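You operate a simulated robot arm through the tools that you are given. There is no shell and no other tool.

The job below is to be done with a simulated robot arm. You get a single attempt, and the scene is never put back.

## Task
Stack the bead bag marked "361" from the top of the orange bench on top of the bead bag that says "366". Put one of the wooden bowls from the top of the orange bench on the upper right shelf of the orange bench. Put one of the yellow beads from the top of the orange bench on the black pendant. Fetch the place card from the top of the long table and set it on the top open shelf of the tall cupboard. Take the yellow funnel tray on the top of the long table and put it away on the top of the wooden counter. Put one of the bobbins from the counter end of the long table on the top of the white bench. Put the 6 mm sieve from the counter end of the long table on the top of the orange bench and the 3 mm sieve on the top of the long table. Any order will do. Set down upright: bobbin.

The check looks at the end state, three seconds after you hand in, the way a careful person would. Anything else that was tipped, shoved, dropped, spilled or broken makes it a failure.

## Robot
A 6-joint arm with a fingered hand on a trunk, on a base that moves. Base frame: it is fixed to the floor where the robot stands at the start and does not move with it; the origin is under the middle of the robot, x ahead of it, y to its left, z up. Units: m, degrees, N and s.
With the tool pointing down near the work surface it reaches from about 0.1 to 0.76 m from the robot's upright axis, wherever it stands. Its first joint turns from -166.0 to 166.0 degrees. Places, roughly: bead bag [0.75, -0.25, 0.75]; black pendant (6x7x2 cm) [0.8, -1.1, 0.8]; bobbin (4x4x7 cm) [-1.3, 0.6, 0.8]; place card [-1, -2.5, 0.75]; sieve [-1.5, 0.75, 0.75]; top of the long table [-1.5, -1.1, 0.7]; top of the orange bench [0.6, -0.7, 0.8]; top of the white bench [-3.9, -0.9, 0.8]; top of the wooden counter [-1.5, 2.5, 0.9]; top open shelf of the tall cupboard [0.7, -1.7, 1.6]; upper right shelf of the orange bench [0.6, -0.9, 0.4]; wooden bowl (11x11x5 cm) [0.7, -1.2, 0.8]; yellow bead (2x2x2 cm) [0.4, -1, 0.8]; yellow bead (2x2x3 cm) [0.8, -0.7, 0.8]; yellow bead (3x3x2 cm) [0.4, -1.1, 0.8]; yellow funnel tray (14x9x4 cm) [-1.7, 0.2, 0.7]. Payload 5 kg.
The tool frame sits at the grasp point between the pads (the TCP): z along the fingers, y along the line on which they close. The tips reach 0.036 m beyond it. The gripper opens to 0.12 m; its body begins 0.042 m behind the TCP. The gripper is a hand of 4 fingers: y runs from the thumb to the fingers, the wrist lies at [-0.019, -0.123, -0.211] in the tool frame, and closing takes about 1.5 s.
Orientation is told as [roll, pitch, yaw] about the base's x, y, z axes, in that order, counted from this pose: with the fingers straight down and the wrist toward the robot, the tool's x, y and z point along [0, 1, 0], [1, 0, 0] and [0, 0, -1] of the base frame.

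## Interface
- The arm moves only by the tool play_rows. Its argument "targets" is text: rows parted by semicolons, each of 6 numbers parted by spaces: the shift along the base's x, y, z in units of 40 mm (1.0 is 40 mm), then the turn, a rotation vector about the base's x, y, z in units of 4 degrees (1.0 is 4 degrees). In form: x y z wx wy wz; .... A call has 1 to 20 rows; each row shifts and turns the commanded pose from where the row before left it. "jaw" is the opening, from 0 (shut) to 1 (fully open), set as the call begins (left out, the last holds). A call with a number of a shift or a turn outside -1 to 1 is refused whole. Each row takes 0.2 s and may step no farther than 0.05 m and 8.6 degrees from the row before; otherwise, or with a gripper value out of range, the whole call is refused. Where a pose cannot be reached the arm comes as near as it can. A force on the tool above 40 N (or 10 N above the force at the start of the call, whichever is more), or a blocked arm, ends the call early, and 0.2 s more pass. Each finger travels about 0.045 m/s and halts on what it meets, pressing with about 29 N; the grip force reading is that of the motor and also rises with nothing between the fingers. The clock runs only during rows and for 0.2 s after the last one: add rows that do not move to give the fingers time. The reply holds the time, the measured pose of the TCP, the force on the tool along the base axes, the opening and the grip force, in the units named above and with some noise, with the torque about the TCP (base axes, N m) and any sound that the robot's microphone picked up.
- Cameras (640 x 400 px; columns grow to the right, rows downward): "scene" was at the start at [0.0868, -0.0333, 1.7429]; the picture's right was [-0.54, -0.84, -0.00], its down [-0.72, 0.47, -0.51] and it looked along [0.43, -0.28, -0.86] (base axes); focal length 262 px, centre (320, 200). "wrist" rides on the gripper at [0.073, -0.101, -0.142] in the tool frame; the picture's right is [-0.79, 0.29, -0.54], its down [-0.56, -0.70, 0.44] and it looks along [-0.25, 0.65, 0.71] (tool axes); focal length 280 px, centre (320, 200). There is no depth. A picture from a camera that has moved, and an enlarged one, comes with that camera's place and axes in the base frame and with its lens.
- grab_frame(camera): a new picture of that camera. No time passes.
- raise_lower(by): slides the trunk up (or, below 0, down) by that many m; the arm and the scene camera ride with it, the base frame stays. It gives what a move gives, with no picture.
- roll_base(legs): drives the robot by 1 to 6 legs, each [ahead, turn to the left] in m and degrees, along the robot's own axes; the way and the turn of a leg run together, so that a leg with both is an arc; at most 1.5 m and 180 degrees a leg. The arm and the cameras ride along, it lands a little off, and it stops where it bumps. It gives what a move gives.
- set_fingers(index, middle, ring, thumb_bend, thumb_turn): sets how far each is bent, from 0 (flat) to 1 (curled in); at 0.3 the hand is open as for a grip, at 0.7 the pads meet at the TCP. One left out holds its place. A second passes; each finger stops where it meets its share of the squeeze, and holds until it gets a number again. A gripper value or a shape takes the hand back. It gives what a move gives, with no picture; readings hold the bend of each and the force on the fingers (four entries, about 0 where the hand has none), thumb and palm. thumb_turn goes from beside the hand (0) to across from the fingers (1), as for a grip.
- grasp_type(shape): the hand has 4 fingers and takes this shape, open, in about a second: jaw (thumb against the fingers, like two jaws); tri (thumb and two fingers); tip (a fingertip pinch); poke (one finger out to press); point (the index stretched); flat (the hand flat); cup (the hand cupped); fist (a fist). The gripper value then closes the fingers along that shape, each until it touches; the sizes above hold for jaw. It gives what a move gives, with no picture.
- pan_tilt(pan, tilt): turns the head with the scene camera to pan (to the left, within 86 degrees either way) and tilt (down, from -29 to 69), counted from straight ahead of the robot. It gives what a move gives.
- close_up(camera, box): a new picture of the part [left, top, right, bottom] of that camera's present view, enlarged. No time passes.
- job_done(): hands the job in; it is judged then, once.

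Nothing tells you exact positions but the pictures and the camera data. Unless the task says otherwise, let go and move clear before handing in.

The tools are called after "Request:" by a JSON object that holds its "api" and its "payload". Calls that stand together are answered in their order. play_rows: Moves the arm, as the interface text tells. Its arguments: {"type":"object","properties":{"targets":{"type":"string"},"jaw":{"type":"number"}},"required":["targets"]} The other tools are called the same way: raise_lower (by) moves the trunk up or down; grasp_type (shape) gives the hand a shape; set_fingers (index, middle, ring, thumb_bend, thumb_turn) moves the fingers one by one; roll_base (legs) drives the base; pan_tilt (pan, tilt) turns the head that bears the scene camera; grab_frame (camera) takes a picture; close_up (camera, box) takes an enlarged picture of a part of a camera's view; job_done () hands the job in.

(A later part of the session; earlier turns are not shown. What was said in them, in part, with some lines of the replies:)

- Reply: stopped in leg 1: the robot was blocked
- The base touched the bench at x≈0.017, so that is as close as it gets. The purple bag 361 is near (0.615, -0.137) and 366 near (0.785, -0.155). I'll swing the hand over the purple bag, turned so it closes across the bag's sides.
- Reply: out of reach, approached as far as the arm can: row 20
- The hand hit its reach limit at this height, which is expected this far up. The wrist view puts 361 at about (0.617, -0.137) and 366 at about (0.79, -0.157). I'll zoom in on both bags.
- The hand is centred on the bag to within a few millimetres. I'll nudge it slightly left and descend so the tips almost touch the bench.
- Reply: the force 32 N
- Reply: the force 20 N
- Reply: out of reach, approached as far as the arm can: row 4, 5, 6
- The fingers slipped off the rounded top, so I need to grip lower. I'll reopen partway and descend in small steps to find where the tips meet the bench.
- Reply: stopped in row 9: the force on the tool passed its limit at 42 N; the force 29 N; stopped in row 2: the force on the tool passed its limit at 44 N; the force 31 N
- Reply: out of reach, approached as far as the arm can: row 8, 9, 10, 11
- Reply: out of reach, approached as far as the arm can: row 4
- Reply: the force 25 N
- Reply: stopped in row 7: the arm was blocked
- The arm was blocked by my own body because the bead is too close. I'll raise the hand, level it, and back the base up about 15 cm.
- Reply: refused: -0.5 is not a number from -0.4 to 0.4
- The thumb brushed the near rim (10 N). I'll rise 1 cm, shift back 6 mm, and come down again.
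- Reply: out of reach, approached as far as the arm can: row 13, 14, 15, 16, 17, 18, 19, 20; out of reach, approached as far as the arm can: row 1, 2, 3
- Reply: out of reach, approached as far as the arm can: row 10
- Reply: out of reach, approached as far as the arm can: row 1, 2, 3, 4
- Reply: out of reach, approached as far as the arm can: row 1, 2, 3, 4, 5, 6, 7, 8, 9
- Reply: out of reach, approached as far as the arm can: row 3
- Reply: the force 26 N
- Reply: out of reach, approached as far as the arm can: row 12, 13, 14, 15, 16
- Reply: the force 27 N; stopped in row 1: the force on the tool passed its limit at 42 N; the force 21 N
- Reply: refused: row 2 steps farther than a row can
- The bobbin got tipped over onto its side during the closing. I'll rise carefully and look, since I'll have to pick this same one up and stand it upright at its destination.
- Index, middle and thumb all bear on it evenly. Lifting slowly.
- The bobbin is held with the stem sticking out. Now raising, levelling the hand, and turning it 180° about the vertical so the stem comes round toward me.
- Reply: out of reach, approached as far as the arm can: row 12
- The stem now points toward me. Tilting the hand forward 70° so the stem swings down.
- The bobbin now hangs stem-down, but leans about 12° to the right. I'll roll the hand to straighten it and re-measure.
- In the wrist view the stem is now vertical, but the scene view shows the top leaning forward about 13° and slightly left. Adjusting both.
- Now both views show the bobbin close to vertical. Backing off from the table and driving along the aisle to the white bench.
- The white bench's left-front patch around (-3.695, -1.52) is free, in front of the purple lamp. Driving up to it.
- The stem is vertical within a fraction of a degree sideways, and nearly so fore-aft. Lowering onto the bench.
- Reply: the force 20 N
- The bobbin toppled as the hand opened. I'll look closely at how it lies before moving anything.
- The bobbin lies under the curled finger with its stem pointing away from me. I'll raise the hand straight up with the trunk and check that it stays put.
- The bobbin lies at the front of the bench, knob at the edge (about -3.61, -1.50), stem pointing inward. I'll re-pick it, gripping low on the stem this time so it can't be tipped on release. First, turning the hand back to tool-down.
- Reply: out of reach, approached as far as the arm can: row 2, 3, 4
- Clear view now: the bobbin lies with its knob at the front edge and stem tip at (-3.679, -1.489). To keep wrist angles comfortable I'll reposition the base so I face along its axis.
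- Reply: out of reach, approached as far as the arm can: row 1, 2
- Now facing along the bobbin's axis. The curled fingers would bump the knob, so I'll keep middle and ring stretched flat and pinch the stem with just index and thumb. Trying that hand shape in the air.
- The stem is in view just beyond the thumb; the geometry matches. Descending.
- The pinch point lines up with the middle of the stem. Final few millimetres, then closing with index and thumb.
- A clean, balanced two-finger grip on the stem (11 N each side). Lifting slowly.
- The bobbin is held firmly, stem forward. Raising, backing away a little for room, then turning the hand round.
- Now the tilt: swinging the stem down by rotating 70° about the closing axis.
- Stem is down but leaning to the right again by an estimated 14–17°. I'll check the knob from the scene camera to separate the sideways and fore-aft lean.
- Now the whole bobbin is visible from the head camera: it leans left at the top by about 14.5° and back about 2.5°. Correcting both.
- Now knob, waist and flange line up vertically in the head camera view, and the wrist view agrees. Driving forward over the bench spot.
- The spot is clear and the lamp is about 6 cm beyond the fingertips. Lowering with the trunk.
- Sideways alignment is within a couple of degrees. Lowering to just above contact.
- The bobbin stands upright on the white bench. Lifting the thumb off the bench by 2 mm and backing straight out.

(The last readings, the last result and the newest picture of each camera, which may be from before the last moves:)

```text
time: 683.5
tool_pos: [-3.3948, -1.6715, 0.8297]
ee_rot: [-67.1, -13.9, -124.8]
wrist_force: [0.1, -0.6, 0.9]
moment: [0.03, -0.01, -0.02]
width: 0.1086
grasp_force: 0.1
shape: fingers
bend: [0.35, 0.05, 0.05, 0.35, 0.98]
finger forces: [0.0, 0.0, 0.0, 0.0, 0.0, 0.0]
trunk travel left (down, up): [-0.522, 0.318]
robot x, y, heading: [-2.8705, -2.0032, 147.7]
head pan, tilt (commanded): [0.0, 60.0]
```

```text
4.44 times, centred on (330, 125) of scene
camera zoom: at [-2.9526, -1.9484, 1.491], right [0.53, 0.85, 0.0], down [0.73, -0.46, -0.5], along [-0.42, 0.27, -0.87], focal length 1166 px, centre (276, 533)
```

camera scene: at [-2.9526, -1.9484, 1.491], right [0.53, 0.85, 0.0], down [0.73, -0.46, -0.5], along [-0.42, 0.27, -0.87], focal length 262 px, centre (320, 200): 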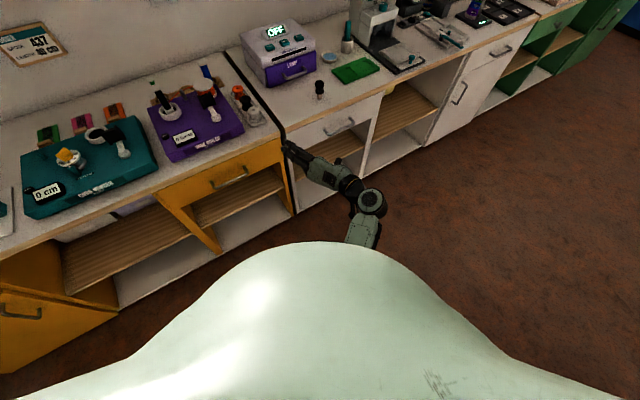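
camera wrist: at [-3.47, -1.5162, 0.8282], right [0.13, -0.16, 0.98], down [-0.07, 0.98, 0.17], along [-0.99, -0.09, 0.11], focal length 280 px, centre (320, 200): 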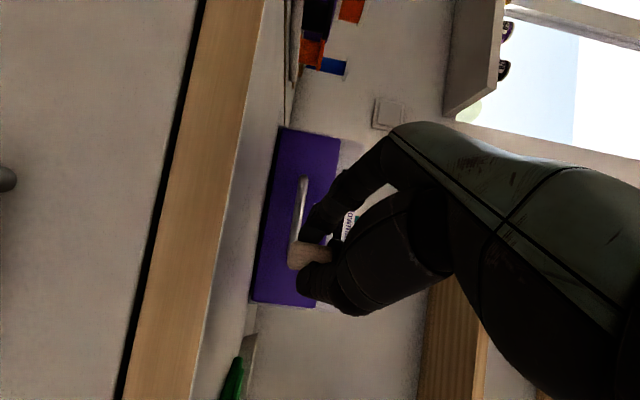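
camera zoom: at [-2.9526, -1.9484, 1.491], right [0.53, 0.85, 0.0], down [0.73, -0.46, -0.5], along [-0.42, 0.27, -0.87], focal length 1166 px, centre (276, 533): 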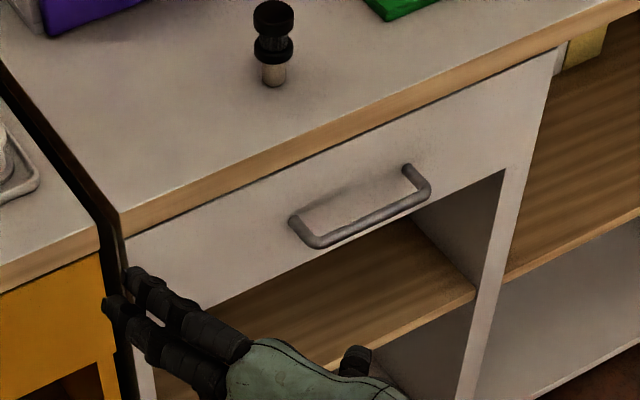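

The bobbin stands upright on the white bench. Last task: the funnel tray. Raising the trunk and bringing the hand back to tool-down.

Request:
{"api": "raise_lower", "payload": {"by": 0.25}}

Request:
{"api": "play_rows", "payload": {"targets": "0 0 0 0.838 -0.361 0;0 0 0 0.838 -0.361 0;0 0 0 0.838 -0.361 0;0 0 0 0.838 -0.361 0;0 0 -0.2 -0.555 -0.832 0;0 0 -0.2 -0.555 -0.832 0;0 0 -0.2 -0.555 -0.832 0;0 0 -0.2 -0.555 -0.832 0;0 0 -0.2 -0.555 -0.832 0;0 0 -0.2 -0.555 -0.832 0;0 0 -0.2 -0.555 -0.832 0;0 0 -0.2 -0.555 -0.832 0;0 0 -0.2 -0.555 -0.832 0;0 0 -0.2 -0.555 -0.832 0;0 0 -0.2 -0.555 -0.832 0;0 0 -0.2 -0.555 -0.832 0;0 0 0 -0.555 -0.832 0;0 0 0 -0.555 -0.832 0;0 0 0 -0.555 -0.832 0;0 0 0 -0.555 -0.832 0"}}

Request:
{"api": "play_rows", "payload": {"targets": "0 0 0 -0.555 -0.832 0;0 0 0 -0.28 -0.42 0;0 0 0 0 0 -1;0 0 0 0 0 -1;0 0 0 0 0 -1;0 0 0 0 0 -1;0 0 0 0 0 -1;0 0 0 0 0 -1;0 0 0 0 0 -1;0 0 0 0 0 -1;0 0 0 0 0 -1;0 0 0 0 0 -1;0 0 0 0 0 -1;0 0 0 0 0 -1;0 0 0 0 0 -1;0 0 0 0 0 -1;0 0 0 0 0 -1;0 0 0 0 0 -1;0 0 0 0 0 -1;0 0 0 0 0 -1"}}

Request:
{"api": "play_rows", "payload": {"targets": "0 0 0 0 0 -1;0 0 0 0 0 -1;0 0 0 0 0 -1;0 0 0 0 0 -1;0 0 0 0 0 0"}}

Request:
{"api": "grasp_type", "payload": {"shape": "jaw"}}

```text
time: 686.1
tool_pos: [-3.3943, -1.67, 1.0791]
ee_rot: [-67.2, -13.9, -124.9]
wrist_force: [0.0, 0.5, 0.7]
moment: [0.0, -0.01, 0.02]
width: 0.1085
grasp_force: 0.0
shape: fingers
bend: [0.35, 0.05, 0.05, 0.35, 0.98]
finger forces: [0.1, 0.1, 0.0, 0.0, 0.0, 0.0]
trunk travel left (down, up): [-0.772, 0.068]
robot x, y, heading: [-2.8711, -2.0011, 147.6]
head pan, tilt (commanded): [0.0, 60.0]
```

```text
time: 690.3
tool_pos: [-3.3956, -1.6702, 0.9823]
ee_rot: [-5.9, 0.9, -123.7]
wrist_force: [-1.0, 0.4, 0.0]
moment: [-0.03, -0.02, -0.03]
width: 0.1086
grasp_force: 0.1
shape: fingers
bend: [0.35, 0.05, 0.05, 0.35, 0.98]
finger forces: [0.0, 0.0, 0.0, 0.0, 0.0, 0.1]
trunk travel left (down, up): [-0.772, 0.068]
robot x, y, heading: [-2.8733, -2.0062, 147.7]
head pan, tilt (commanded): [0.0, 60.0]
```

```text
time: 694.5
tool_pos: [-3.3973, -1.671, 0.9818]
ee_rot: [-0.1, 0.9, 164.3]
wrist_force: [-0.1, -0.5, -0.2]
moment: [0.01, 0.02, -0.03]
width: 0.1086
grasp_force: 0.1
shape: fingers
bend: [0.35, 0.05, 0.05, 0.35, 0.98]
finger forces: [0.0, 0.0, 0.0, 0.0, 0.1, 0.1]
trunk travel left (down, up): [-0.772, 0.068]
robot x, y, heading: [-2.8715, -2.0027, 147.9]
head pan, tilt (commanded): [0.0, 60.0]
```

```text
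time: 695.7
tool_pos: [-3.3965, -1.6701, 0.9827]
ee_rot: [-0.1, 0.9, 148.3]
wrist_force: [0.0, 0.3, -0.1]
moment: [0.02, 0.0, 0.04]
width: 0.1086
grasp_force: 0.0
shape: fingers
bend: [0.35, 0.05, 0.05, 0.35, 0.98]
finger forces: [0.0, 0.0, 0.0, 0.0, 0.0, 0.1]
trunk travel left (down, up): [-0.772, 0.068]
robot x, y, heading: [-2.8733, -2.0027, 147.8]
head pan, tilt (commanded): [0.0, 60.0]
```

```text
time: 696.6
tool_pos: [-3.3944, -1.6713, 0.9823]
ee_rot: [-0.1, 0.9, 148.4]
wrist_force: [0.0, 0.2, 0.1]
moment: [-0.03, 0.0, 0.03]
width: 0.1196
grasp_force: 0.1
shape: jaw
bend: [0.3, 0.3, 0.3, 0.3, 0.98]
finger forces: [0.0, 0.0, 0.0, 0.1, 0.0, 0.0]
trunk travel left (down, up): [-0.772, 0.068]
robot x, y, heading: [-2.8711, -2.0031, 147.7]
head pan, tilt (commanded): [0.0, 60.0]
```

Driving back up the aisle to the long table near the funnel tray.

Request:
{"api": "play_rows", "payload": {"targets": "0.2 -0.1 0.3 0.118 0.19 0;0.2 -0.1 0.3 0 0 0"}}

Request:
{"api": "roll_base", "payload": {"legs": [[0, -66], [1.15, 0], [1.13, 0], [0, -82]]}}

Request:
{"api": "pan_tilt", "payload": {"pan": 0, "tilt": 50}}

Request:
{"api": "grab_frame", "payload": {"camera": "scene"}}

Request:
{"api": "grab_frame", "payload": {"camera": "wrist"}}

```text
time: 697.2
tool_pos: [-3.376, -1.6787, 1.0078]
ee_rot: [0.0, 0.0, 148.5]
wrist_force: [0.7, 0.6, -0.3]
moment: [-0.01, -0.03, 0.01]
width: 0.1196
grasp_force: 0.1
shape: jaw
bend: [0.3, 0.3, 0.3, 0.3, 0.98]
finger forces: [0.0, 0.0, 0.0, 0.0, 0.0, 0.0]
trunk travel left (down, up): [-0.772, 0.068]
robot x, y, heading: [-2.8712, -2.0057, 147.6]
head pan, tilt (commanded): [0.0, 60.0]
```

```text
time: 717.0
tool_pos: [-1.9022, 0.1677, 1.0081]
ee_rot: [-0.1, 0.0, -2.2]
wrist_force: [0.5, -0.2, -0.2]
moment: [0.0, -0.01, 0.0]
width: 0.1198
grasp_force: 0.0
shape: jaw
bend: [0.3, 0.3, 0.3, 0.3, 0.98]
finger forces: [0.0, 0.0, 0.0, 0.0, 0.1, 0.0]
trunk travel left (down, up): [-0.772, 0.068]
robot x, y, heading: [-2.5011, 0.2023, -2.8]
head pan, tilt (commanded): [0.0, 60.0]
```

```text
time: 717.7
tool_pos: [-1.9028, 0.167, 1.0084]
ee_rot: [-0.1, 0.1, -2.2]
wrist_force: [-0.2, 0.2, -0.5]
moment: [-0.01, 0.02, 0.01]
width: 0.1196
grasp_force: 0.0
shape: jaw
bend: [0.3, 0.3, 0.3, 0.3, 0.98]
finger forces: [0.0, 0.0, 0.0, 0.0, 0.0, 0.0]
trunk travel left (down, up): [-0.772, 0.068]
robot x, y, heading: [-2.5017, 0.1978, -2.9]
head pan, tilt (commanded): [0.0, 50.0]
```

```text
taken
camera scene: at [-2.3956, 0.2, 1.7535], right [-0.05, -1.0, 0.0], down [-0.77, 0.04, -0.64], along [0.64, -0.03, -0.77], focal length 262 px, centre (320, 200)
```

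scene: 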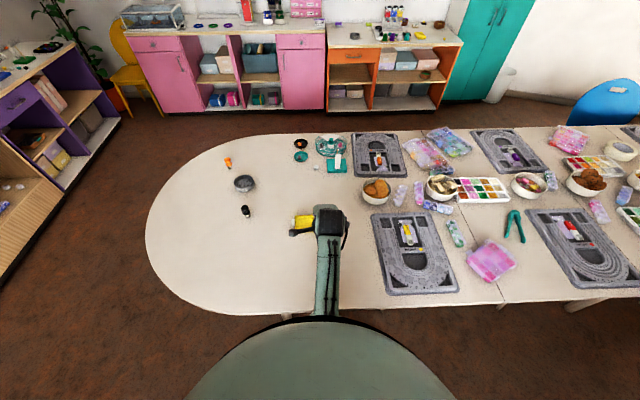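

```text
taken
camera wrist: at [-1.9997, 0.2455, 1.1501], right [0.26, -0.8, 0.54], down [-0.72, -0.53, -0.44], along [0.64, -0.28, -0.71], focal length 280 px, centre (320, 200)
```

wrist: 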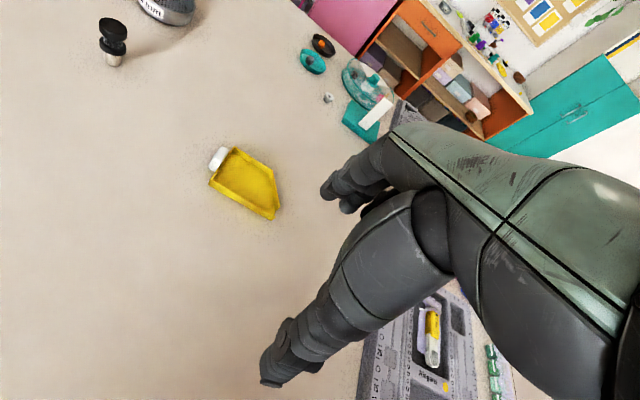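

Request:
{"api": "close_up", "payload": {"camera": "wrist", "box": [190, 130, 300, 230]}}

Request:
{"api": "roll_base", "payload": {"legs": [[0.09, 0]]}}

Request:
{"api": "grab_frame", "payload": {"camera": "wrist"}}

Request:
{"api": "close_up", "payload": {"camera": "wrist", "box": [140, 150, 280, 270]}}

```text
4.00 times, centred on (245, 180) of wrist
camera zoom: at [-1.9997, 0.2455, 1.1501], right [0.26, -0.8, 0.54], down [-0.72, -0.53, -0.44], along [0.64, -0.28, -0.71], focal length 1122 px, centre (620, 280)
```

zoom: 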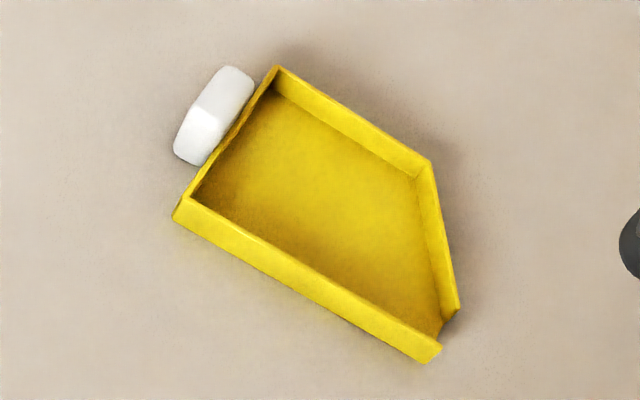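

```text
time: 718.8
tool_pos: [-1.8127, 0.1645, 1.0081]
ee_rot: [-0.1, 0.0, -2.0]
wrist_force: [-0.5, 1.1, 0.1]
moment: [-0.02, 0.02, 0.02]
width: 0.12
grasp_force: 0.0
shape: jaw
bend: [0.3, 0.3, 0.3, 0.3, 0.98]
finger forces: [0.0, 0.1, 0.0, 0.0, 0.0, 0.1]
trunk travel left (down, up): [-0.772, 0.068]
robot x, y, heading: [-2.4108, 0.1977, -2.8]
head pan, tilt (commanded): [0.0, 50.0]
```

```text
taken
camera wrist: at [-1.911, 0.2419, 1.15], right [0.26, -0.8, 0.54], down [-0.72, -0.53, -0.44], along [0.64, -0.28, -0.71], focal length 280 px, centre (320, 200)
```

wrist: 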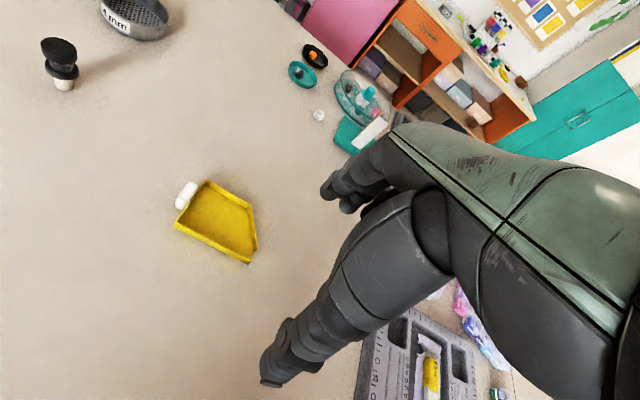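

```text
3.33 times, centred on (210, 210) of wrist
camera zoom: at [-1.911, 0.2419, 1.15], right [0.26, -0.8, 0.54], down [-0.72, -0.53, -0.44], along [0.64, -0.28, -0.71], focal length 935 px, centre (687, 167)
```

zoom: 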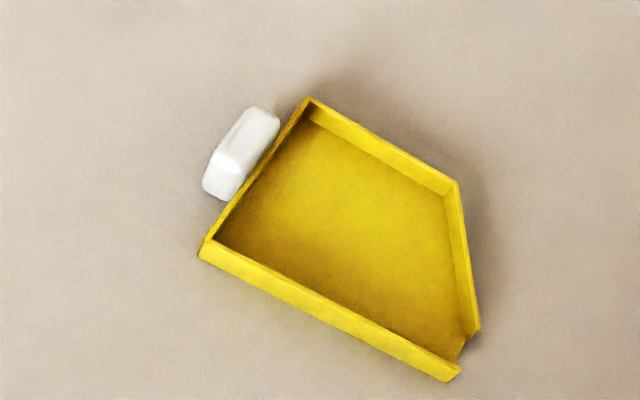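

The tray is aligned with the axes: near wall at x≈-1.743, far wall at x≈-1.66, and the white block on its +y end. I'll grip it across the 9 cm width, thumb on the near wall and fingers on the far wall.

Request:
{"api": "play_rows", "payload": {"targets": "0.554 0.488 -0.5 0 0 0.1;0.554 0.488 -0.5 0 0 0.1;0.554 0.488 -0.5 0 0 0.1;0.554 0.488 -0.5 0 0 0.1;0.554 0.488 -0.5 0 0 0.1;0 0 -0.5 0 0 0;0 0 -0.4 0 0 0;0 0 0 0 0 0", "jaw": 1}}

Request:
{"api": "grab_frame", "payload": {"camera": "wrist"}}

Request:
{"api": "close_up", "payload": {"camera": "wrist", "box": [200, 180, 380, 400]}}

```text
time: 720.6
tool_pos: [-1.7005, 0.263, 0.8707]
ee_rot: [-0.1, -0.1, -0.1]
wrist_force: [0.6, -0.3, -0.1]
moment: [-0.01, 0.0, 0.01]
width: 0.1197
grasp_force: 0.1
shape: jaw
bend: [0.3, 0.3, 0.3, 0.3, 0.98]
finger forces: [0.0, 0.0, 0.0, 0.1, 0.0, 0.1]
trunk travel left (down, up): [-0.772, 0.068]
robot x, y, heading: [-2.414, 0.1978, -2.8]
head pan, tilt (commanded): [0.0, 50.0]
```

```text
taken
camera wrist: at [-1.8016, 0.3372, 1.0135], right [0.29, -0.79, 0.54], down [-0.7, -0.56, -0.44], along [0.65, -0.25, -0.71], focal length 280 px, centre (320, 200)
```

wrist: 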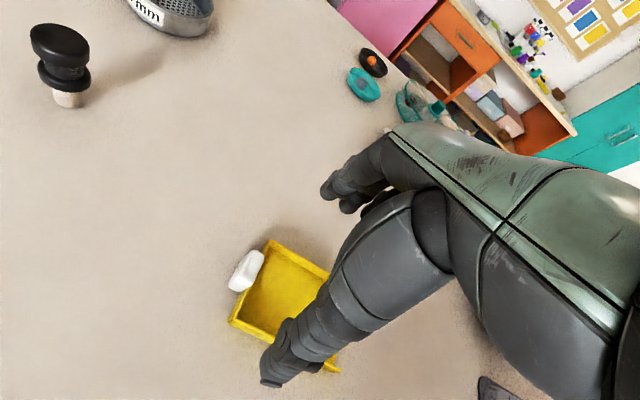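

```text
1.82 times, centred on (290, 290) of wrist
camera zoom: at [-1.8016, 0.3372, 1.0135], right [0.29, -0.79, 0.54], down [-0.7, -0.56, -0.44], along [0.65, -0.25, -0.71], focal length 510 px, centre (374, 36)
```

zoom: 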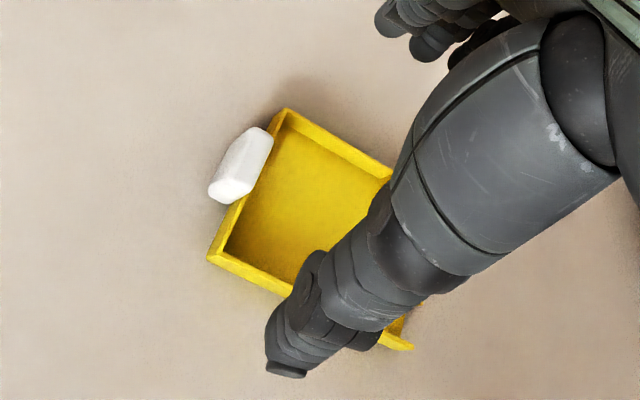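

Request:
{"api": "play_rows", "payload": {"targets": "0 0 -0.5 0 0 0;0 0 -0.5 0 0 0;0 0 -0.5 0 0 0;0 0 -0.3 0 0 0;0 0 0 0 0 0"}}

Request:
{"api": "play_rows", "payload": {"targets": "0 0 -0.15 0 0 0;0 0 -0.1 0 0 0;0 0 0 0 0 0"}}

Request:
{"api": "close_up", "payload": {"camera": "wrist", "box": [200, 160, 400, 400]}}

```text
time: 721.8
tool_pos: [-1.7029, 0.2648, 0.7976]
ee_rot: [-0.1, 0.0, 0.0]
wrist_force: [1.0, -0.7, -0.1]
moment: [0.0, -0.03, 0.0]
width: 0.1198
grasp_force: 0.1
shape: jaw
bend: [0.3, 0.3, 0.3, 0.3, 0.98]
finger forces: [0.0, 0.0, 0.0, 0.0, 0.0, 0.0]
trunk travel left (down, up): [-0.772, 0.068]
robot x, y, heading: [-2.415, 0.1967, -2.4]
head pan, tilt (commanded): [0.0, 50.0]
```

```text
time: 722.6
tool_pos: [-1.7018, 0.263, 0.7888]
ee_rot: [-0.1, 0.1, -0.1]
wrist_force: [-0.4, -0.2, -0.3]
moment: [0.0, -0.01, 0.0]
width: 0.1197
grasp_force: 0.0
shape: jaw
bend: [0.3, 0.3, 0.3, 0.3, 0.98]
finger forces: [0.0, 0.0, 0.0, 0.0, 0.0, 0.0]
trunk travel left (down, up): [-0.772, 0.068]
robot x, y, heading: [-2.4161, 0.1962, -2.8]
head pan, tilt (commanded): [0.0, 50.0]
```

```text
1.67 times, centred on (300, 280) of wrist
camera zoom: at [-1.8021, 0.3371, 0.9314], right [0.29, -0.79, 0.54], down [-0.7, -0.56, -0.44], along [0.65, -0.25, -0.71], focal length 467 px, centre (353, 67)
```

zoom: 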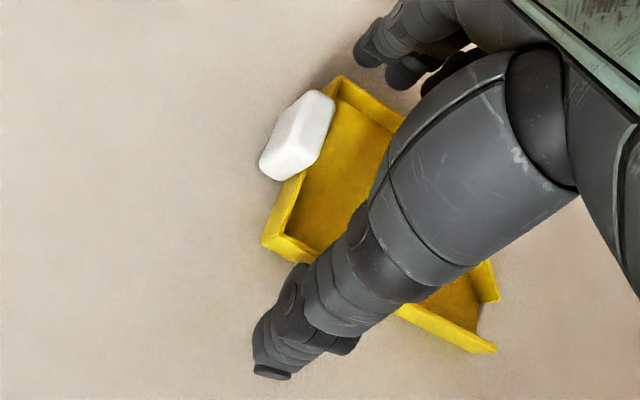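

Request:
{"api": "play_rows", "payload": {"targets": "0 0 -0.12 0 0 0;0 0 -0.1 0 0 0;0 0 0 0 0 0"}}

Request:
{"api": "play_rows", "payload": {"targets": "0 0 0 0 0 0;0 0 0 0 0 0;0 0 0 0 0 0;0 0 0 0 0 0;0 0 0 0 0 0;0 0 0 0 0 0", "jaw": 0.45}}

Request:
{"api": "close_up", "payload": {"camera": "wrist", "box": [200, 160, 400, 400]}}

```text
time: 723.4
tool_pos: [-1.7019, 0.2622, 0.7803]
ee_rot: [-0.2, 0.1, -0.2]
wrist_force: [-0.3, -0.7, -0.5]
moment: [0.02, -0.04, 0.02]
width: 0.1199
grasp_force: 0.0
shape: jaw
bend: [0.3, 0.3, 0.3, 0.3, 0.98]
finger forces: [0.0, 0.0, 0.1, 0.0, 0.1, 0.1]
trunk travel left (down, up): [-0.772, 0.068]
robot x, y, heading: [-2.4149, 0.1964, -2.7]
head pan, tilt (commanded): [0.0, 50.0]
```

```text
time: 724.8
tool_pos: [-1.7022, 0.2618, 0.7802]
ee_rot: [0.0, 0.0, -0.1]
wrist_force: [-0.2, -0.6, 0.0]
moment: [-0.01, 0.0, -0.02]
width: 0.081
grasp_force: 29.4
shape: jaw
bend: [0.28, 0.4, 0.37, 0.58, 0.99]
finger forces: [14.8, 7.9, 3.4, 0.1, 26.3, 0.0]
trunk travel left (down, up): [-0.772, 0.068]
robot x, y, heading: [-2.416, 0.1948, -2.7]
head pan, tilt (commanded): [0.0, 50.0]
```

```text
1.67 times, centred on (300, 280) of wrist
camera zoom: at [-1.8023, 0.3363, 0.9226], right [0.29, -0.79, 0.54], down [-0.7, -0.56, -0.44], along [0.65, -0.25, -0.71], focal length 467 px, centre (353, 67)
```

zoom: 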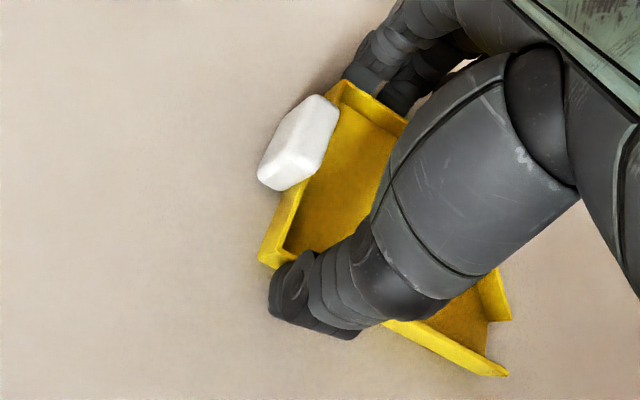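

Balanced grip, about 26 N each way. Lifting.

Request:
{"api": "play_rows", "payload": {"targets": "0 0 0.08 0 0 0;0 0 0.1 0 0 0;0 0 0.15 0 0 0;0 0 0.2 0 0 0;0 0 0 0 0 0"}}

Request:
{"api": "grab_frame", "payload": {"camera": "wrist"}}

```text
time: 726.0
tool_pos: [-1.7023, 0.2631, 0.8018]
ee_rot: [-0.1, 0.0, -0.1]
wrist_force: [-0.4, 0.3, -1.2]
moment: [0.01, 0.01, 0.0]
width: 0.0815
grasp_force: 28.4
shape: jaw
bend: [0.28, 0.4, 0.37, 0.58, 0.99]
finger forces: [14.9, 7.9, 3.6, 0.1, 26.3, 0.0]
trunk travel left (down, up): [-0.772, 0.068]
robot x, y, heading: [-2.4151, 0.1934, -2.8]
head pan, tilt (commanded): [0.0, 50.0]
```

```text
taken
camera wrist: at [-1.8021, 0.3372, 0.9447], right [0.29, -0.79, 0.54], down [-0.7, -0.56, -0.44], along [0.65, -0.25, -0.71], focal length 280 px, centre (320, 200)
```

wrist: 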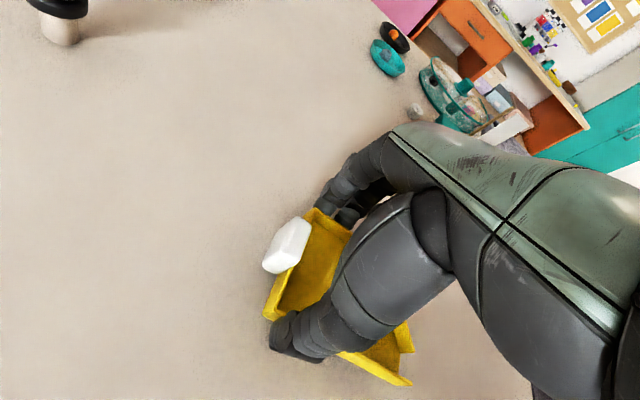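

Tray secure. Raising and retracting it, then driving round to the wooden counter.

Request:
{"api": "play_rows", "payload": {"targets": "0 0 0.5 0 0 0;-0.2 0 0.7 0 0 0;-0.5 0 0.7 0 0 0;-0.6 0 0.7 0 0 0;-0.7 0 0.7 0 0 0;-0.7 -0.1 0.7 0 0 0;-0.7 -0.1 0.7 0 0 0;-0.7 -0.1 0.5 0 0 0"}}

Request:
{"api": "roll_base", "payload": {"legs": [[-0.25, 0], [0, 93], [1.1, 0], [0, -90], [1.1, 0]]}}

Request:
{"api": "roll_base", "payload": {"legs": [[0, 90]]}}

Request:
{"api": "pan_tilt", "payload": {"pan": 0, "tilt": 35}}

Request:
{"api": "grab_frame", "payload": {"camera": "scene"}}

```text
time: 727.8
tool_pos: [-1.8692, 0.2504, 1.012]
ee_rot: [0.0, 0.0, -0.1]
wrist_force: [-0.4, 0.6, -0.7]
moment: [-0.03, -0.06, -0.04]
width: 0.081
grasp_force: 29.0
shape: jaw
bend: [0.73, 0.4, 0.37, 0.58, 0.99]
finger forces: [14.8, 7.9, 3.6, 0.0, 26.3, 0.1]
trunk travel left (down, up): [-0.772, 0.068]
robot x, y, heading: [-2.4101, 0.2009, -2.9]
head pan, tilt (commanded): [0.0, 50.0]
```

```text
time: 750.4
tool_pos: [-1.0402, 1.3715, 1.0109]
ee_rot: [-0.1, 0.0, 3.5]
wrist_force: [-0.2, -1.1, -0.2]
moment: [0.02, -0.03, -0.01]
width: 0.0805
grasp_force: 28.9
shape: jaw
bend: [0.73, 0.4, 0.37, 0.58, 0.99]
finger forces: [14.6, 7.7, 3.4, 0.1, 25.7, 0.0]
trunk travel left (down, up): [-0.772, 0.068]
robot x, y, heading: [-1.5789, 1.2847, 0.6]
head pan, tilt (commanded): [0.0, 50.0]
```

```text
time: 755.2
tool_pos: [-1.6538, 1.8291, 1.0119]
ee_rot: [-0.1, -0.1, 91.8]
wrist_force: [0.2, 0.4, 0.6]
moment: [0.0, -0.01, 0.01]
width: 0.0802
grasp_force: 29.3
shape: jaw
bend: [0.73, 0.4, 0.37, 0.58, 0.99]
finger forces: [14.5, 7.6, 3.4, 0.0, 25.7, 0.0]
trunk travel left (down, up): [-0.772, 0.068]
robot x, y, heading: [-1.5793, 1.2853, 89.2]
head pan, tilt (commanded): [0.0, 50.0]
```

```text
time: 756.0
tool_pos: [-1.6544, 1.8294, 1.0119]
ee_rot: [-0.1, 0.0, 91.9]
wrist_force: [-0.4, 0.3, -1.0]
moment: [-0.01, -0.01, 0.0]
width: 0.0803
grasp_force: 28.4
shape: jaw
bend: [0.73, 0.4, 0.37, 0.58, 0.99]
finger forces: [14.4, 7.6, 3.5, 0.0, 25.5, 0.1]
trunk travel left (down, up): [-0.772, 0.068]
robot x, y, heading: [-1.5813, 1.2838, 89.6]
head pan, tilt (commanded): [0.0, 35.0]
```

```text
taken
camera scene: at [-1.5803, 1.4072, 1.7752], right [1.0, -0.01, 0.0], down [-0.01, -0.57, -0.82], along [0.01, 0.82, -0.57], focal length 262 px, centre (320, 200)
```

scene: 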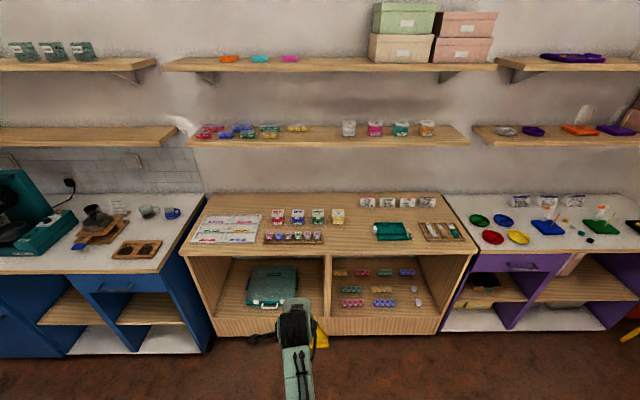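

Request:
{"api": "close_up", "payload": {"camera": "scene", "box": [180, 180, 480, 270]}}

Request:
{"api": "grab_frame", "payload": {"camera": "wrist"}}

```text
2.13 times, centred on (330, 225) of scene
camera zoom: at [-1.5803, 1.4072, 1.7752], right [1.0, -0.01, 0.0], down [-0.01, -0.57, -0.82], along [0.01, 0.82, -0.57], focal length 560 px, centre (299, 147)
```

zoom: 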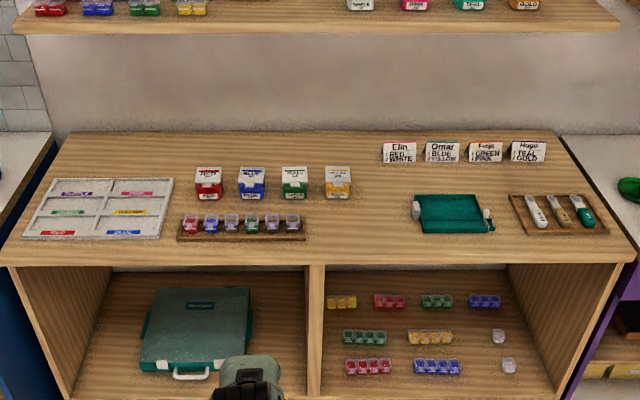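

```text
taken
camera wrist: at [-1.7231, 1.7266, 1.1538], right [0.78, 0.31, 0.54], down [0.58, -0.68, -0.44], along [0.23, 0.66, -0.71], focal length 280 px, centre (320, 200)
```

wrist: 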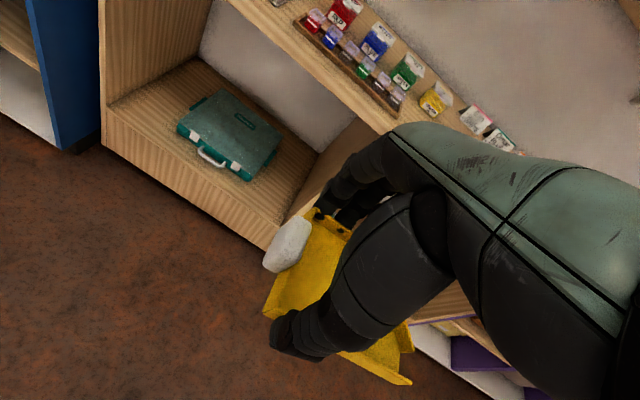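

Request:
{"api": "close_up", "payload": {"camera": "wrist", "box": [220, 0, 500, 180]}}

```text
2.22 times, centred on (360, 90) of wrist
camera zoom: at [-1.7231, 1.7266, 1.1538], right [0.78, 0.31, 0.54], down [0.58, -0.68, -0.44], along [0.23, 0.66, -0.71], focal length 623 px, centre (231, 444)
```

zoom: 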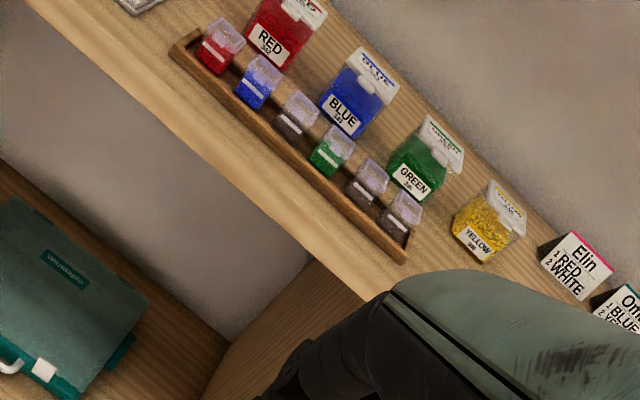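

Counter height works out to z≈0.88, with a free patch centred about (-1.43, 2.36). Shifting the tray sideways to line up, then rolling forward.

Request:
{"api": "play_rows", "payload": {"targets": "0.8 0 0 0 0 0;0.8 0 0 0 0 0;0.8 0 0 0 0 -0.2;0.8 0 0 0 0 -0.2;0.8 0 0 0 0 0;0.9 0 0 0 0 0;0 0 0 0 0 0"}}

Request:
{"api": "roll_base", "payload": {"legs": [[0.4, 0]]}}

Request:
{"api": "pan_tilt", "payload": {"pan": 0, "tilt": 50}}

Request:
{"api": "grab_frame", "payload": {"camera": "scene"}}

Request:
{"api": "grab_frame", "payload": {"camera": "wrist"}}

```text
time: 757.6
tool_pos: [-1.4581, 1.8294, 1.0131]
ee_rot: [-0.1, 0.0, 90.3]
wrist_force: [0.4, -0.2, -0.7]
moment: [0.0, 0.0, 0.03]
width: 0.0802
grasp_force: 29.3
shape: jaw
bend: [0.73, 0.4, 0.37, 0.58, 0.99]
finger forces: [14.5, 7.5, 3.5, 0.1, 25.6, 0.0]
trunk travel left (down, up): [-0.772, 0.068]
robot x, y, heading: [-1.5791, 1.283, 89.5]
head pan, tilt (commanded): [0.0, 35.0]
```

```text
time: 760.3
tool_pos: [-1.4565, 2.2222, 1.0122]
ee_rot: [-0.1, 0.1, 90.6]
wrist_force: [0.9, -0.1, -0.1]
moment: [0.0, 0.01, 0.0]
width: 0.0803
grasp_force: 28.9
shape: jaw
bend: [0.73, 0.4, 0.37, 0.58, 0.99]
finger forces: [14.6, 7.7, 3.6, 0.0, 25.8, 0.1]
trunk travel left (down, up): [-0.772, 0.068]
robot x, y, heading: [-1.5758, 1.6773, 89.7]
head pan, tilt (commanded): [0.0, 35.0]
```

```text
time: 761.0
tool_pos: [-1.4555, 2.222, 1.0112]
ee_rot: [0.0, 0.1, 90.5]
wrist_force: [0.6, -0.6, 0.2]
moment: [0.01, -0.01, -0.01]
width: 0.0803
grasp_force: 28.7
shape: jaw
bend: [0.73, 0.4, 0.37, 0.58, 0.99]
finger forces: [14.6, 7.7, 3.5, 0.1, 25.6, 0.0]
trunk travel left (down, up): [-0.772, 0.068]
robot x, y, heading: [-1.5794, 1.6764, 89.5]
head pan, tilt (commanded): [0.0, 50.0]
```

```text
taken
camera scene: at [-1.5768, 1.7892, 1.7536], right [1.0, -0.01, 0.0], down [-0.01, -0.77, -0.64], along [0.01, 0.64, -0.77], focal length 262 px, centre (320, 200)
```

scene: 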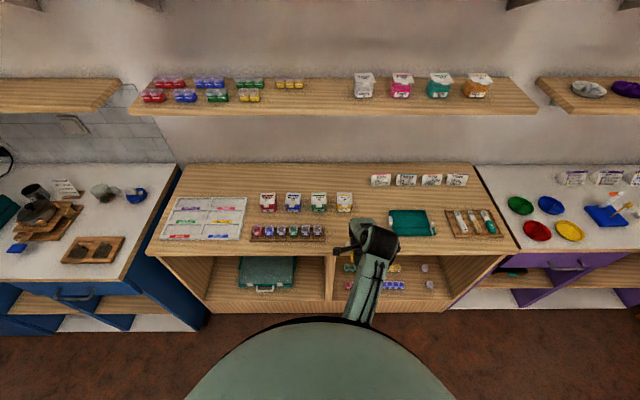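

```text
taken
camera wrist: at [-1.5272, 2.1214, 1.1546], right [0.79, 0.3, 0.54], down [0.57, -0.7, -0.44], along [0.25, 0.65, -0.71], focal length 280 px, centre (320, 200)
```

wrist: 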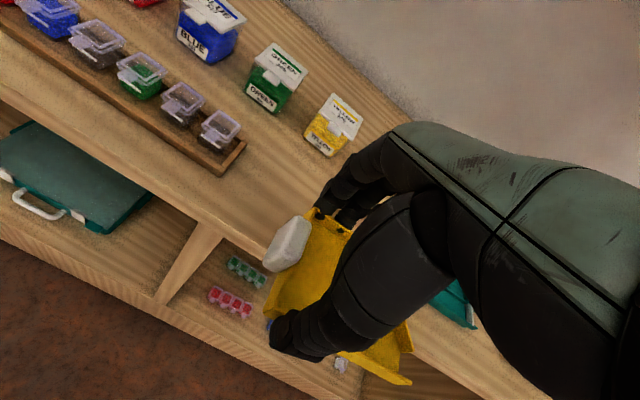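

Clear on all sides: cup tray ends at x≈-1.55, teal tray starts at x≈-1.30, bottle at y≈2.47. Moving forward and lowering.

Request:
{"api": "play_rows", "payload": {"targets": "0 0.77 0 0 0 0;0 0.77 0 0 0 0;0 0.77 -0.2 0 0 0;0 0.77 -0.3 0 0 0;0 0 -0.4 0 0 0;0 0 -0.4 0 0 0;0 0 0 0 0 0"}}

Request:
{"api": "grab_frame", "payload": {"camera": "wrist"}}

Request:
{"api": "close_up", "payload": {"camera": "scene", "box": [230, 150, 490, 290]}}

```text
time: 762.6
tool_pos: [-1.4557, 2.3453, 0.9609]
ee_rot: [0.0, 0.0, 90.7]
wrist_force: [0.0, -0.5, 0.3]
moment: [-0.02, 0.01, 0.03]
width: 0.0802
grasp_force: 28.5
shape: jaw
bend: [0.73, 0.4, 0.37, 0.58, 0.99]
finger forces: [14.6, 7.6, 3.7, 0.0, 25.7, 0.1]
trunk travel left (down, up): [-0.772, 0.068]
robot x, y, heading: [-1.5792, 1.6803, 89.8]
head pan, tilt (commanded): [0.0, 50.0]
```

```text
taken
camera wrist: at [-1.5271, 2.2454, 1.1025], right [0.79, 0.3, 0.54], down [0.57, -0.7, -0.44], along [0.25, 0.65, -0.71], focal length 280 px, centre (320, 200)
```

wrist: 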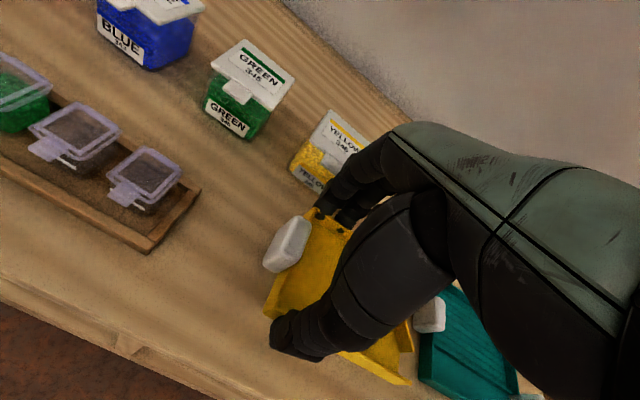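

```text
2.46 times, centred on (360, 220) of scene
camera zoom: at [-1.5767, 1.7894, 1.7535], right [1.0, -0.01, 0.0], down [-0.01, -0.77, -0.64], along [0.01, 0.64, -0.77], focal length 646 px, centre (222, 151)
```

zoom: 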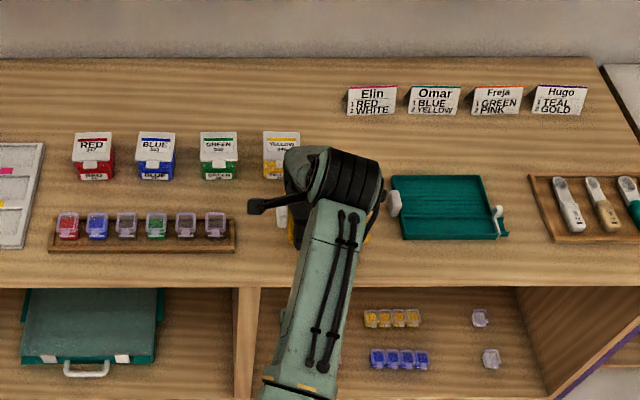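

I'll shift a centimetre left and a centimetre toward me for more clearance, then lower to contact.

Request:
{"api": "play_rows", "payload": {"targets": "-0.25 -0.3 0 0 0 0;0 0 -0.3 0 0 0;0 0 -0.25 0 0 0;0 0 -0.15 0 0 0;0 0 0 0 0 0"}}

Request:
{"api": "play_rows", "payload": {"targets": "0 0 -0.1 0 0 0;0 0 0 0 0 0"}}

Request:
{"api": "play_rows", "payload": {"targets": "0 0 -0.1 0 0 0;0 0 0 0 0 0"}}

Request:
{"api": "play_rows", "payload": {"targets": "0 0 -0.1 0 0 0;0 0 0 0 0 0"}}

```text
time: 763.8
tool_pos: [-1.4663, 2.3336, 0.9321]
ee_rot: [0.0, 0.0, 90.6]
wrist_force: [-0.1, -0.3, -0.1]
moment: [-0.03, 0.01, -0.02]
width: 0.08
grasp_force: 28.9
shape: jaw
bend: [0.73, 0.4, 0.37, 0.58, 0.99]
finger forces: [14.6, 7.5, 3.6, 0.0, 25.7, 0.0]
trunk travel left (down, up): [-0.772, 0.068]
robot x, y, heading: [-1.5791, 1.681, 89.7]
head pan, tilt (commanded): [0.0, 50.0]
```

```text
time: 764.4
tool_pos: [-1.4662, 2.332, 0.9281]
ee_rot: [0.0, 0.1, 90.6]
wrist_force: [-0.7, 0.3, -0.3]
moment: [0.0, 0.03, 0.0]
width: 0.08
grasp_force: 29.3
shape: jaw
bend: [0.73, 0.4, 0.37, 0.58, 0.99]
finger forces: [14.6, 7.6, 3.5, 0.0, 25.7, 0.1]
trunk travel left (down, up): [-0.772, 0.068]
robot x, y, heading: [-1.5787, 1.6772, 89.5]
head pan, tilt (commanded): [0.0, 50.0]
```

```text
time: 765.0
tool_pos: [-1.4666, 2.3321, 0.9243]
ee_rot: [-0.1, 0.0, 90.6]
wrist_force: [-0.9, -0.1, -0.3]
moment: [0.0, 0.02, -0.02]
width: 0.0801
grasp_force: 29.0
shape: jaw
bend: [0.73, 0.4, 0.37, 0.58, 0.99]
finger forces: [14.5, 7.6, 3.6, 0.1, 25.7, 0.0]
trunk travel left (down, up): [-0.772, 0.068]
robot x, y, heading: [-1.5773, 1.6782, 89.7]
head pan, tilt (commanded): [0.0, 50.0]
```

```text
time: 765.6
tool_pos: [-1.4669, 2.332, 0.9196]
ee_rot: [-0.1, 0.0, 90.6]
wrist_force: [0.8, -0.4, 2.7]
moment: [-0.16, -0.05, 0.01]
width: 0.08
grasp_force: 29.0
shape: jaw
bend: [0.73, 0.4, 0.37, 0.58, 0.99]
finger forces: [14.7, 7.5, 3.7, 0.0, 26.4, 0.1]
trunk travel left (down, up): [-0.772, 0.068]
robot x, y, heading: [-1.5802, 1.6796, 89.5]
head pan, tilt (commanded): [0.0, 50.0]
```

First contact felt. One more millimetre, then release.

Request:
{"api": "play_rows", "payload": {"targets": "0 0 -0.04 0 0 0;0 0 0 0 0 0"}}

Request:
{"api": "play_rows", "payload": {"targets": "0 0 0.03 0 0 0;0 0 0 0 0 0;0 0 0 0 0 0;0 0 0 0 0 0;0 0 0 0 0 0", "jaw": 1}}

Request:
{"api": "grab_frame", "payload": {"camera": "wrist"}}

```text
time: 766.2
tool_pos: [-1.4653, 2.3331, 0.9198]
ee_rot: [-0.2, 0.0, 90.6]
wrist_force: [1.0, -0.5, 7.3]
moment: [-0.3, -0.05, -0.01]
width: 0.0802
grasp_force: 29.4
shape: jaw
bend: [0.73, 0.4, 0.37, 0.58, 0.99]
finger forces: [14.9, 7.7, 3.8, 0.1, 26.9, 0.1]
trunk travel left (down, up): [-0.772, 0.068]
robot x, y, heading: [-1.5788, 1.6806, 89.3]
head pan, tilt (commanded): [0.0, 50.0]
```

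```text
time: 767.4
tool_pos: [-1.465, 2.3328, 0.9193]
ee_rot: [0.0, 0.0, 90.6]
wrist_force: [0.4, -0.2, -0.1]
moment: [0.04, 0.0, 0.0]
width: 0.1195
grasp_force: 0.1
shape: jaw
bend: [0.3, 0.3, 0.3, 0.3, 0.98]
finger forces: [0.1, 0.0, 0.0, 0.0, 0.0, 0.0]
trunk travel left (down, up): [-0.772, 0.068]
robot x, y, heading: [-1.5817, 1.6792, 89.5]
head pan, tilt (commanded): [0.0, 50.0]
```

```text
taken
camera wrist: at [-1.5369, 2.2317, 1.0624], right [0.79, 0.3, 0.54], down [0.57, -0.69, -0.44], along [0.25, 0.66, -0.71], focal length 280 px, centre (320, 200)
```

wrist: 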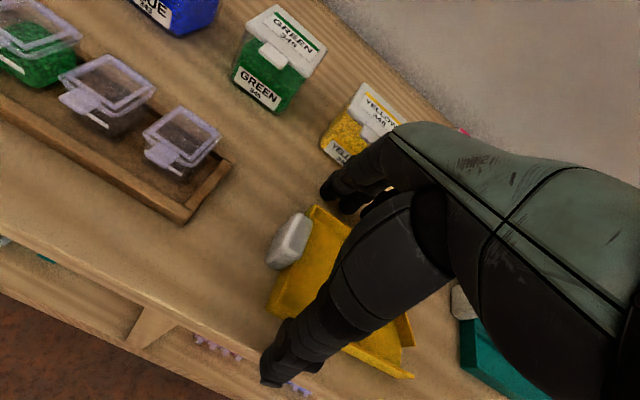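

Tray released on the counter. Rising straight up, then backing away and checking.

Request:
{"api": "play_rows", "payload": {"targets": "0 0 0.15 0 0 0;0 0 0.3 0 0 0;0 0 0.5 0 0 0;0 0 0.6 0 0 0;0 -0.3 0.6 0 0 0;0 -0.5 0.6 0 0 0;0 -0.6 0.4 0 0 0;0 -0.6 0 0 0 0"}}

Request:
{"api": "grab_frame", "payload": {"camera": "wrist"}}

Request:
{"api": "roll_base", "payload": {"legs": [[-0.35, 0]]}}

Request:
{"api": "grab_frame", "payload": {"camera": "scene"}}

Request:
{"api": "close_up", "payload": {"camera": "scene", "box": [220, 110, 480, 220]}}

```text
time: 769.2
tool_pos: [-1.4649, 2.2529, 1.0485]
ee_rot: [-0.1, 0.1, 90.6]
wrist_force: [0.7, -0.7, -0.1]
moment: [-0.01, -0.03, -0.02]
width: 0.1196
grasp_force: 0.1
shape: jaw
bend: [0.3, 0.3, 0.3, 0.3, 0.98]
finger forces: [0.0, 0.1, 0.0, 0.0, 0.0, 0.0]
trunk travel left (down, up): [-0.772, 0.068]
robot x, y, heading: [-1.5764, 1.679, 89.5]
head pan, tilt (commanded): [0.0, 50.0]
```

```text
taken
camera wrist: at [-1.5364, 2.1518, 1.1913], right [0.79, 0.3, 0.54], down [0.57, -0.69, -0.44], along [0.25, 0.66, -0.71], focal length 280 px, centre (320, 200)
```

wrist: 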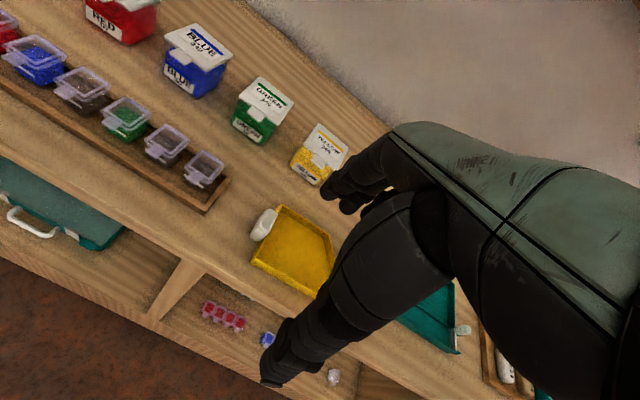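

```text
time: 771.7
tool_pos: [-1.4678, 1.9097, 1.0477]
ee_rot: [-0.2, 0.1, 90.6]
wrist_force: [-0.6, 0.0, -0.4]
moment: [-0.02, -0.03, -0.03]
width: 0.1197
grasp_force: 0.0
shape: jaw
bend: [0.3, 0.3, 0.3, 0.3, 0.98]
finger forces: [0.0, 0.1, 0.1, 0.1, 0.0, 0.1]
trunk travel left (down, up): [-0.772, 0.068]
robot x, y, heading: [-1.5826, 1.3352, 89.6]
head pan, tilt (commanded): [0.0, 50.0]
```

```text
taken
camera scene: at [-1.5794, 1.4447, 1.7535], right [1.0, -0.01, 0.0], down [-0.01, -0.77, -0.64], along [0.0, 0.64, -0.77], focal length 262 px, centre (320, 200)
```

scene: 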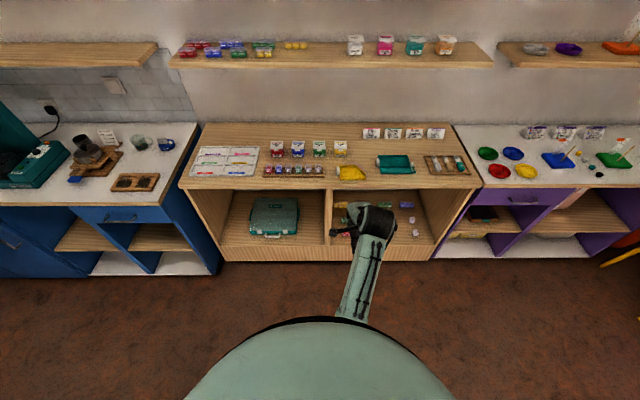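

```text
2.46 times, centred on (350, 165) of scene
camera zoom: at [-1.5794, 1.4447, 1.7535], right [1.0, -0.01, 0.0], down [-0.01, -0.77, -0.64], along [0.0, 0.64, -0.77], focal length 646 px, centre (246, 286)
```

zoom: 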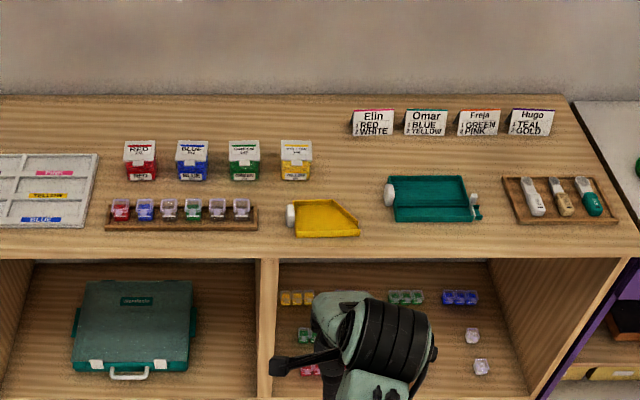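

The yellow funnel tray is on the wooden counter. Before handing in I'll do a final look at the other placements from here.

Request:
{"api": "roll_base", "payload": {"legs": [[0, 90]]}}

Request:
{"api": "pan_tilt", "payload": {"pan": 54, "tilt": 15}}

Request:
{"api": "close_up", "payload": {"camera": "scene", "box": [220, 160, 420, 290]}}

Request:
{"api": "pan_tilt", "payload": {"pan": 86, "tilt": 35}}

Request:
{"api": "grab_frame", "payload": {"camera": "scene"}}

```text
time: 776.7
tool_pos: [-2.16, 1.4269, 1.049]
ee_rot: [-0.2, 0.1, -177.5]
wrist_force: [0.2, -0.2, -0.4]
moment: [0.02, -0.01, 0.0]
width: 0.1196
grasp_force: 0.1
shape: jaw
bend: [0.3, 0.3, 0.3, 0.3, 0.98]
finger forces: [0.0, 0.0, 0.0, 0.0, 0.0, 0.0]
trunk travel left (down, up): [-0.772, 0.068]
robot x, y, heading: [-1.5809, 1.3323, -178.6]
head pan, tilt (commanded): [0.0, 50.0]
```

```text
time: 777.9
tool_pos: [-2.1594, 1.4257, 1.0468]
ee_rot: [-0.2, 0.0, -177.4]
wrist_force: [-0.1, 0.4, 0.1]
moment: [0.01, 0.0, 0.02]
width: 0.1198
grasp_force: 0.1
shape: jaw
bend: [0.3, 0.3, 0.3, 0.3, 0.98]
finger forces: [0.0, 0.1, 0.0, 0.0, 0.0, 0.0]
trunk travel left (down, up): [-0.772, 0.068]
robot x, y, heading: [-1.5801, 1.3343, -178.4]
head pan, tilt (commanded): [54.0, 15.0]
```

```text
3.08 times, centred on (320, 225) of scene
camera zoom: at [-1.6633, 1.2594, 1.8072], right [-0.82, 0.57, 0.0], down [0.15, 0.21, -0.97], along [-0.55, -0.8, -0.26], focal length 807 px, centre (320, 123)
```

zoom: 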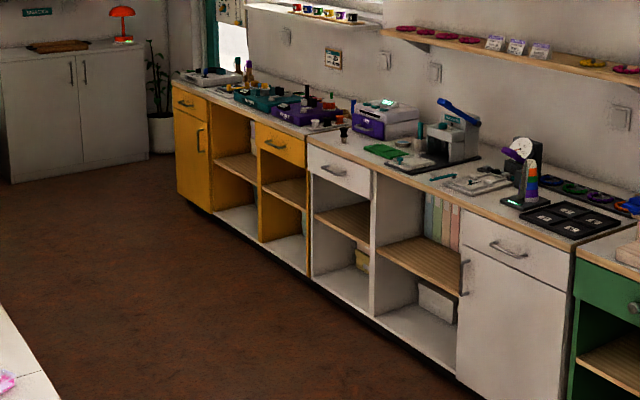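

```text
time: 778.9
tool_pos: [-2.1603, 1.4263, 1.0481]
ee_rot: [-0.1, 0.0, -177.4]
wrist_force: [0.4, -0.3, -0.2]
moment: [0.0, 0.0, 0.01]
width: 0.1196
grasp_force: 0.0
shape: jaw
bend: [0.3, 0.3, 0.3, 0.3, 0.98]
finger forces: [0.0, 0.1, 0.0, 0.0, 0.1, 0.0]
trunk travel left (down, up): [-0.772, 0.068]
robot x, y, heading: [-1.5801, 1.3344, -178.2]
head pan, tilt (commanded): [85.9, 35.0]
```

```text
taken
camera scene: at [-1.6143, 1.2484, 1.7753], right [-1.0, 0.04, 0.0], down [0.03, 0.57, -0.82], along [-0.04, -0.82, -0.57], focal length 262 px, centre (320, 200)
```

scene: 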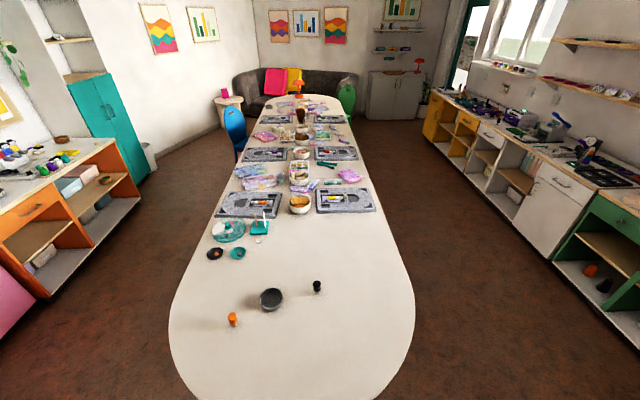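

Everything looks right: the bobbin stands upright on the white bench, and the remaining bobbins and the 4 mm sieve are undisturbed. The earlier placements were each checked as I made them. My hand is clear, so I'm handing in.

Request:
{"api": "job_done", "payload": {}}

```text
The job is handed in.
```

I made all eight moves and handed the job in. I checked each item by camera after releasing it. The bobbin, the card and the bead needed the most care.

- **Bead bags:** 361 is stacked on 366. It sits rotated about 90° relative to 366.
- **Wooden bowl:** the one with green beads is on the upper right shelf of the orange bench.
- **Yellow bead:** it sits centred on the black pendant.
- **Place card ("Felix"):** it stands on the top open shelf of the tall cupboard.
- **Yellow funnel tray:** it is on the wooden counter, clear of the items around it.
- **Bobbin:** a black one stands upright on the white bench. It fell over twice on the way: once on the long table while I was picking it up, and once on the white bench when I let go. Each time I picked up the same one again. My last look at it, just before handing in, showed it upright.
- **6 mm sieve:** it is on the orange bench.
- **3 mm sieve:** it is on the long table, where the place card had been.

The 4 mm sieve and the other two bobbins at the counter end looked undisturbed when I checked just before handing in. I also bumped the base against the front of the orange bench early on and saw nothing move.
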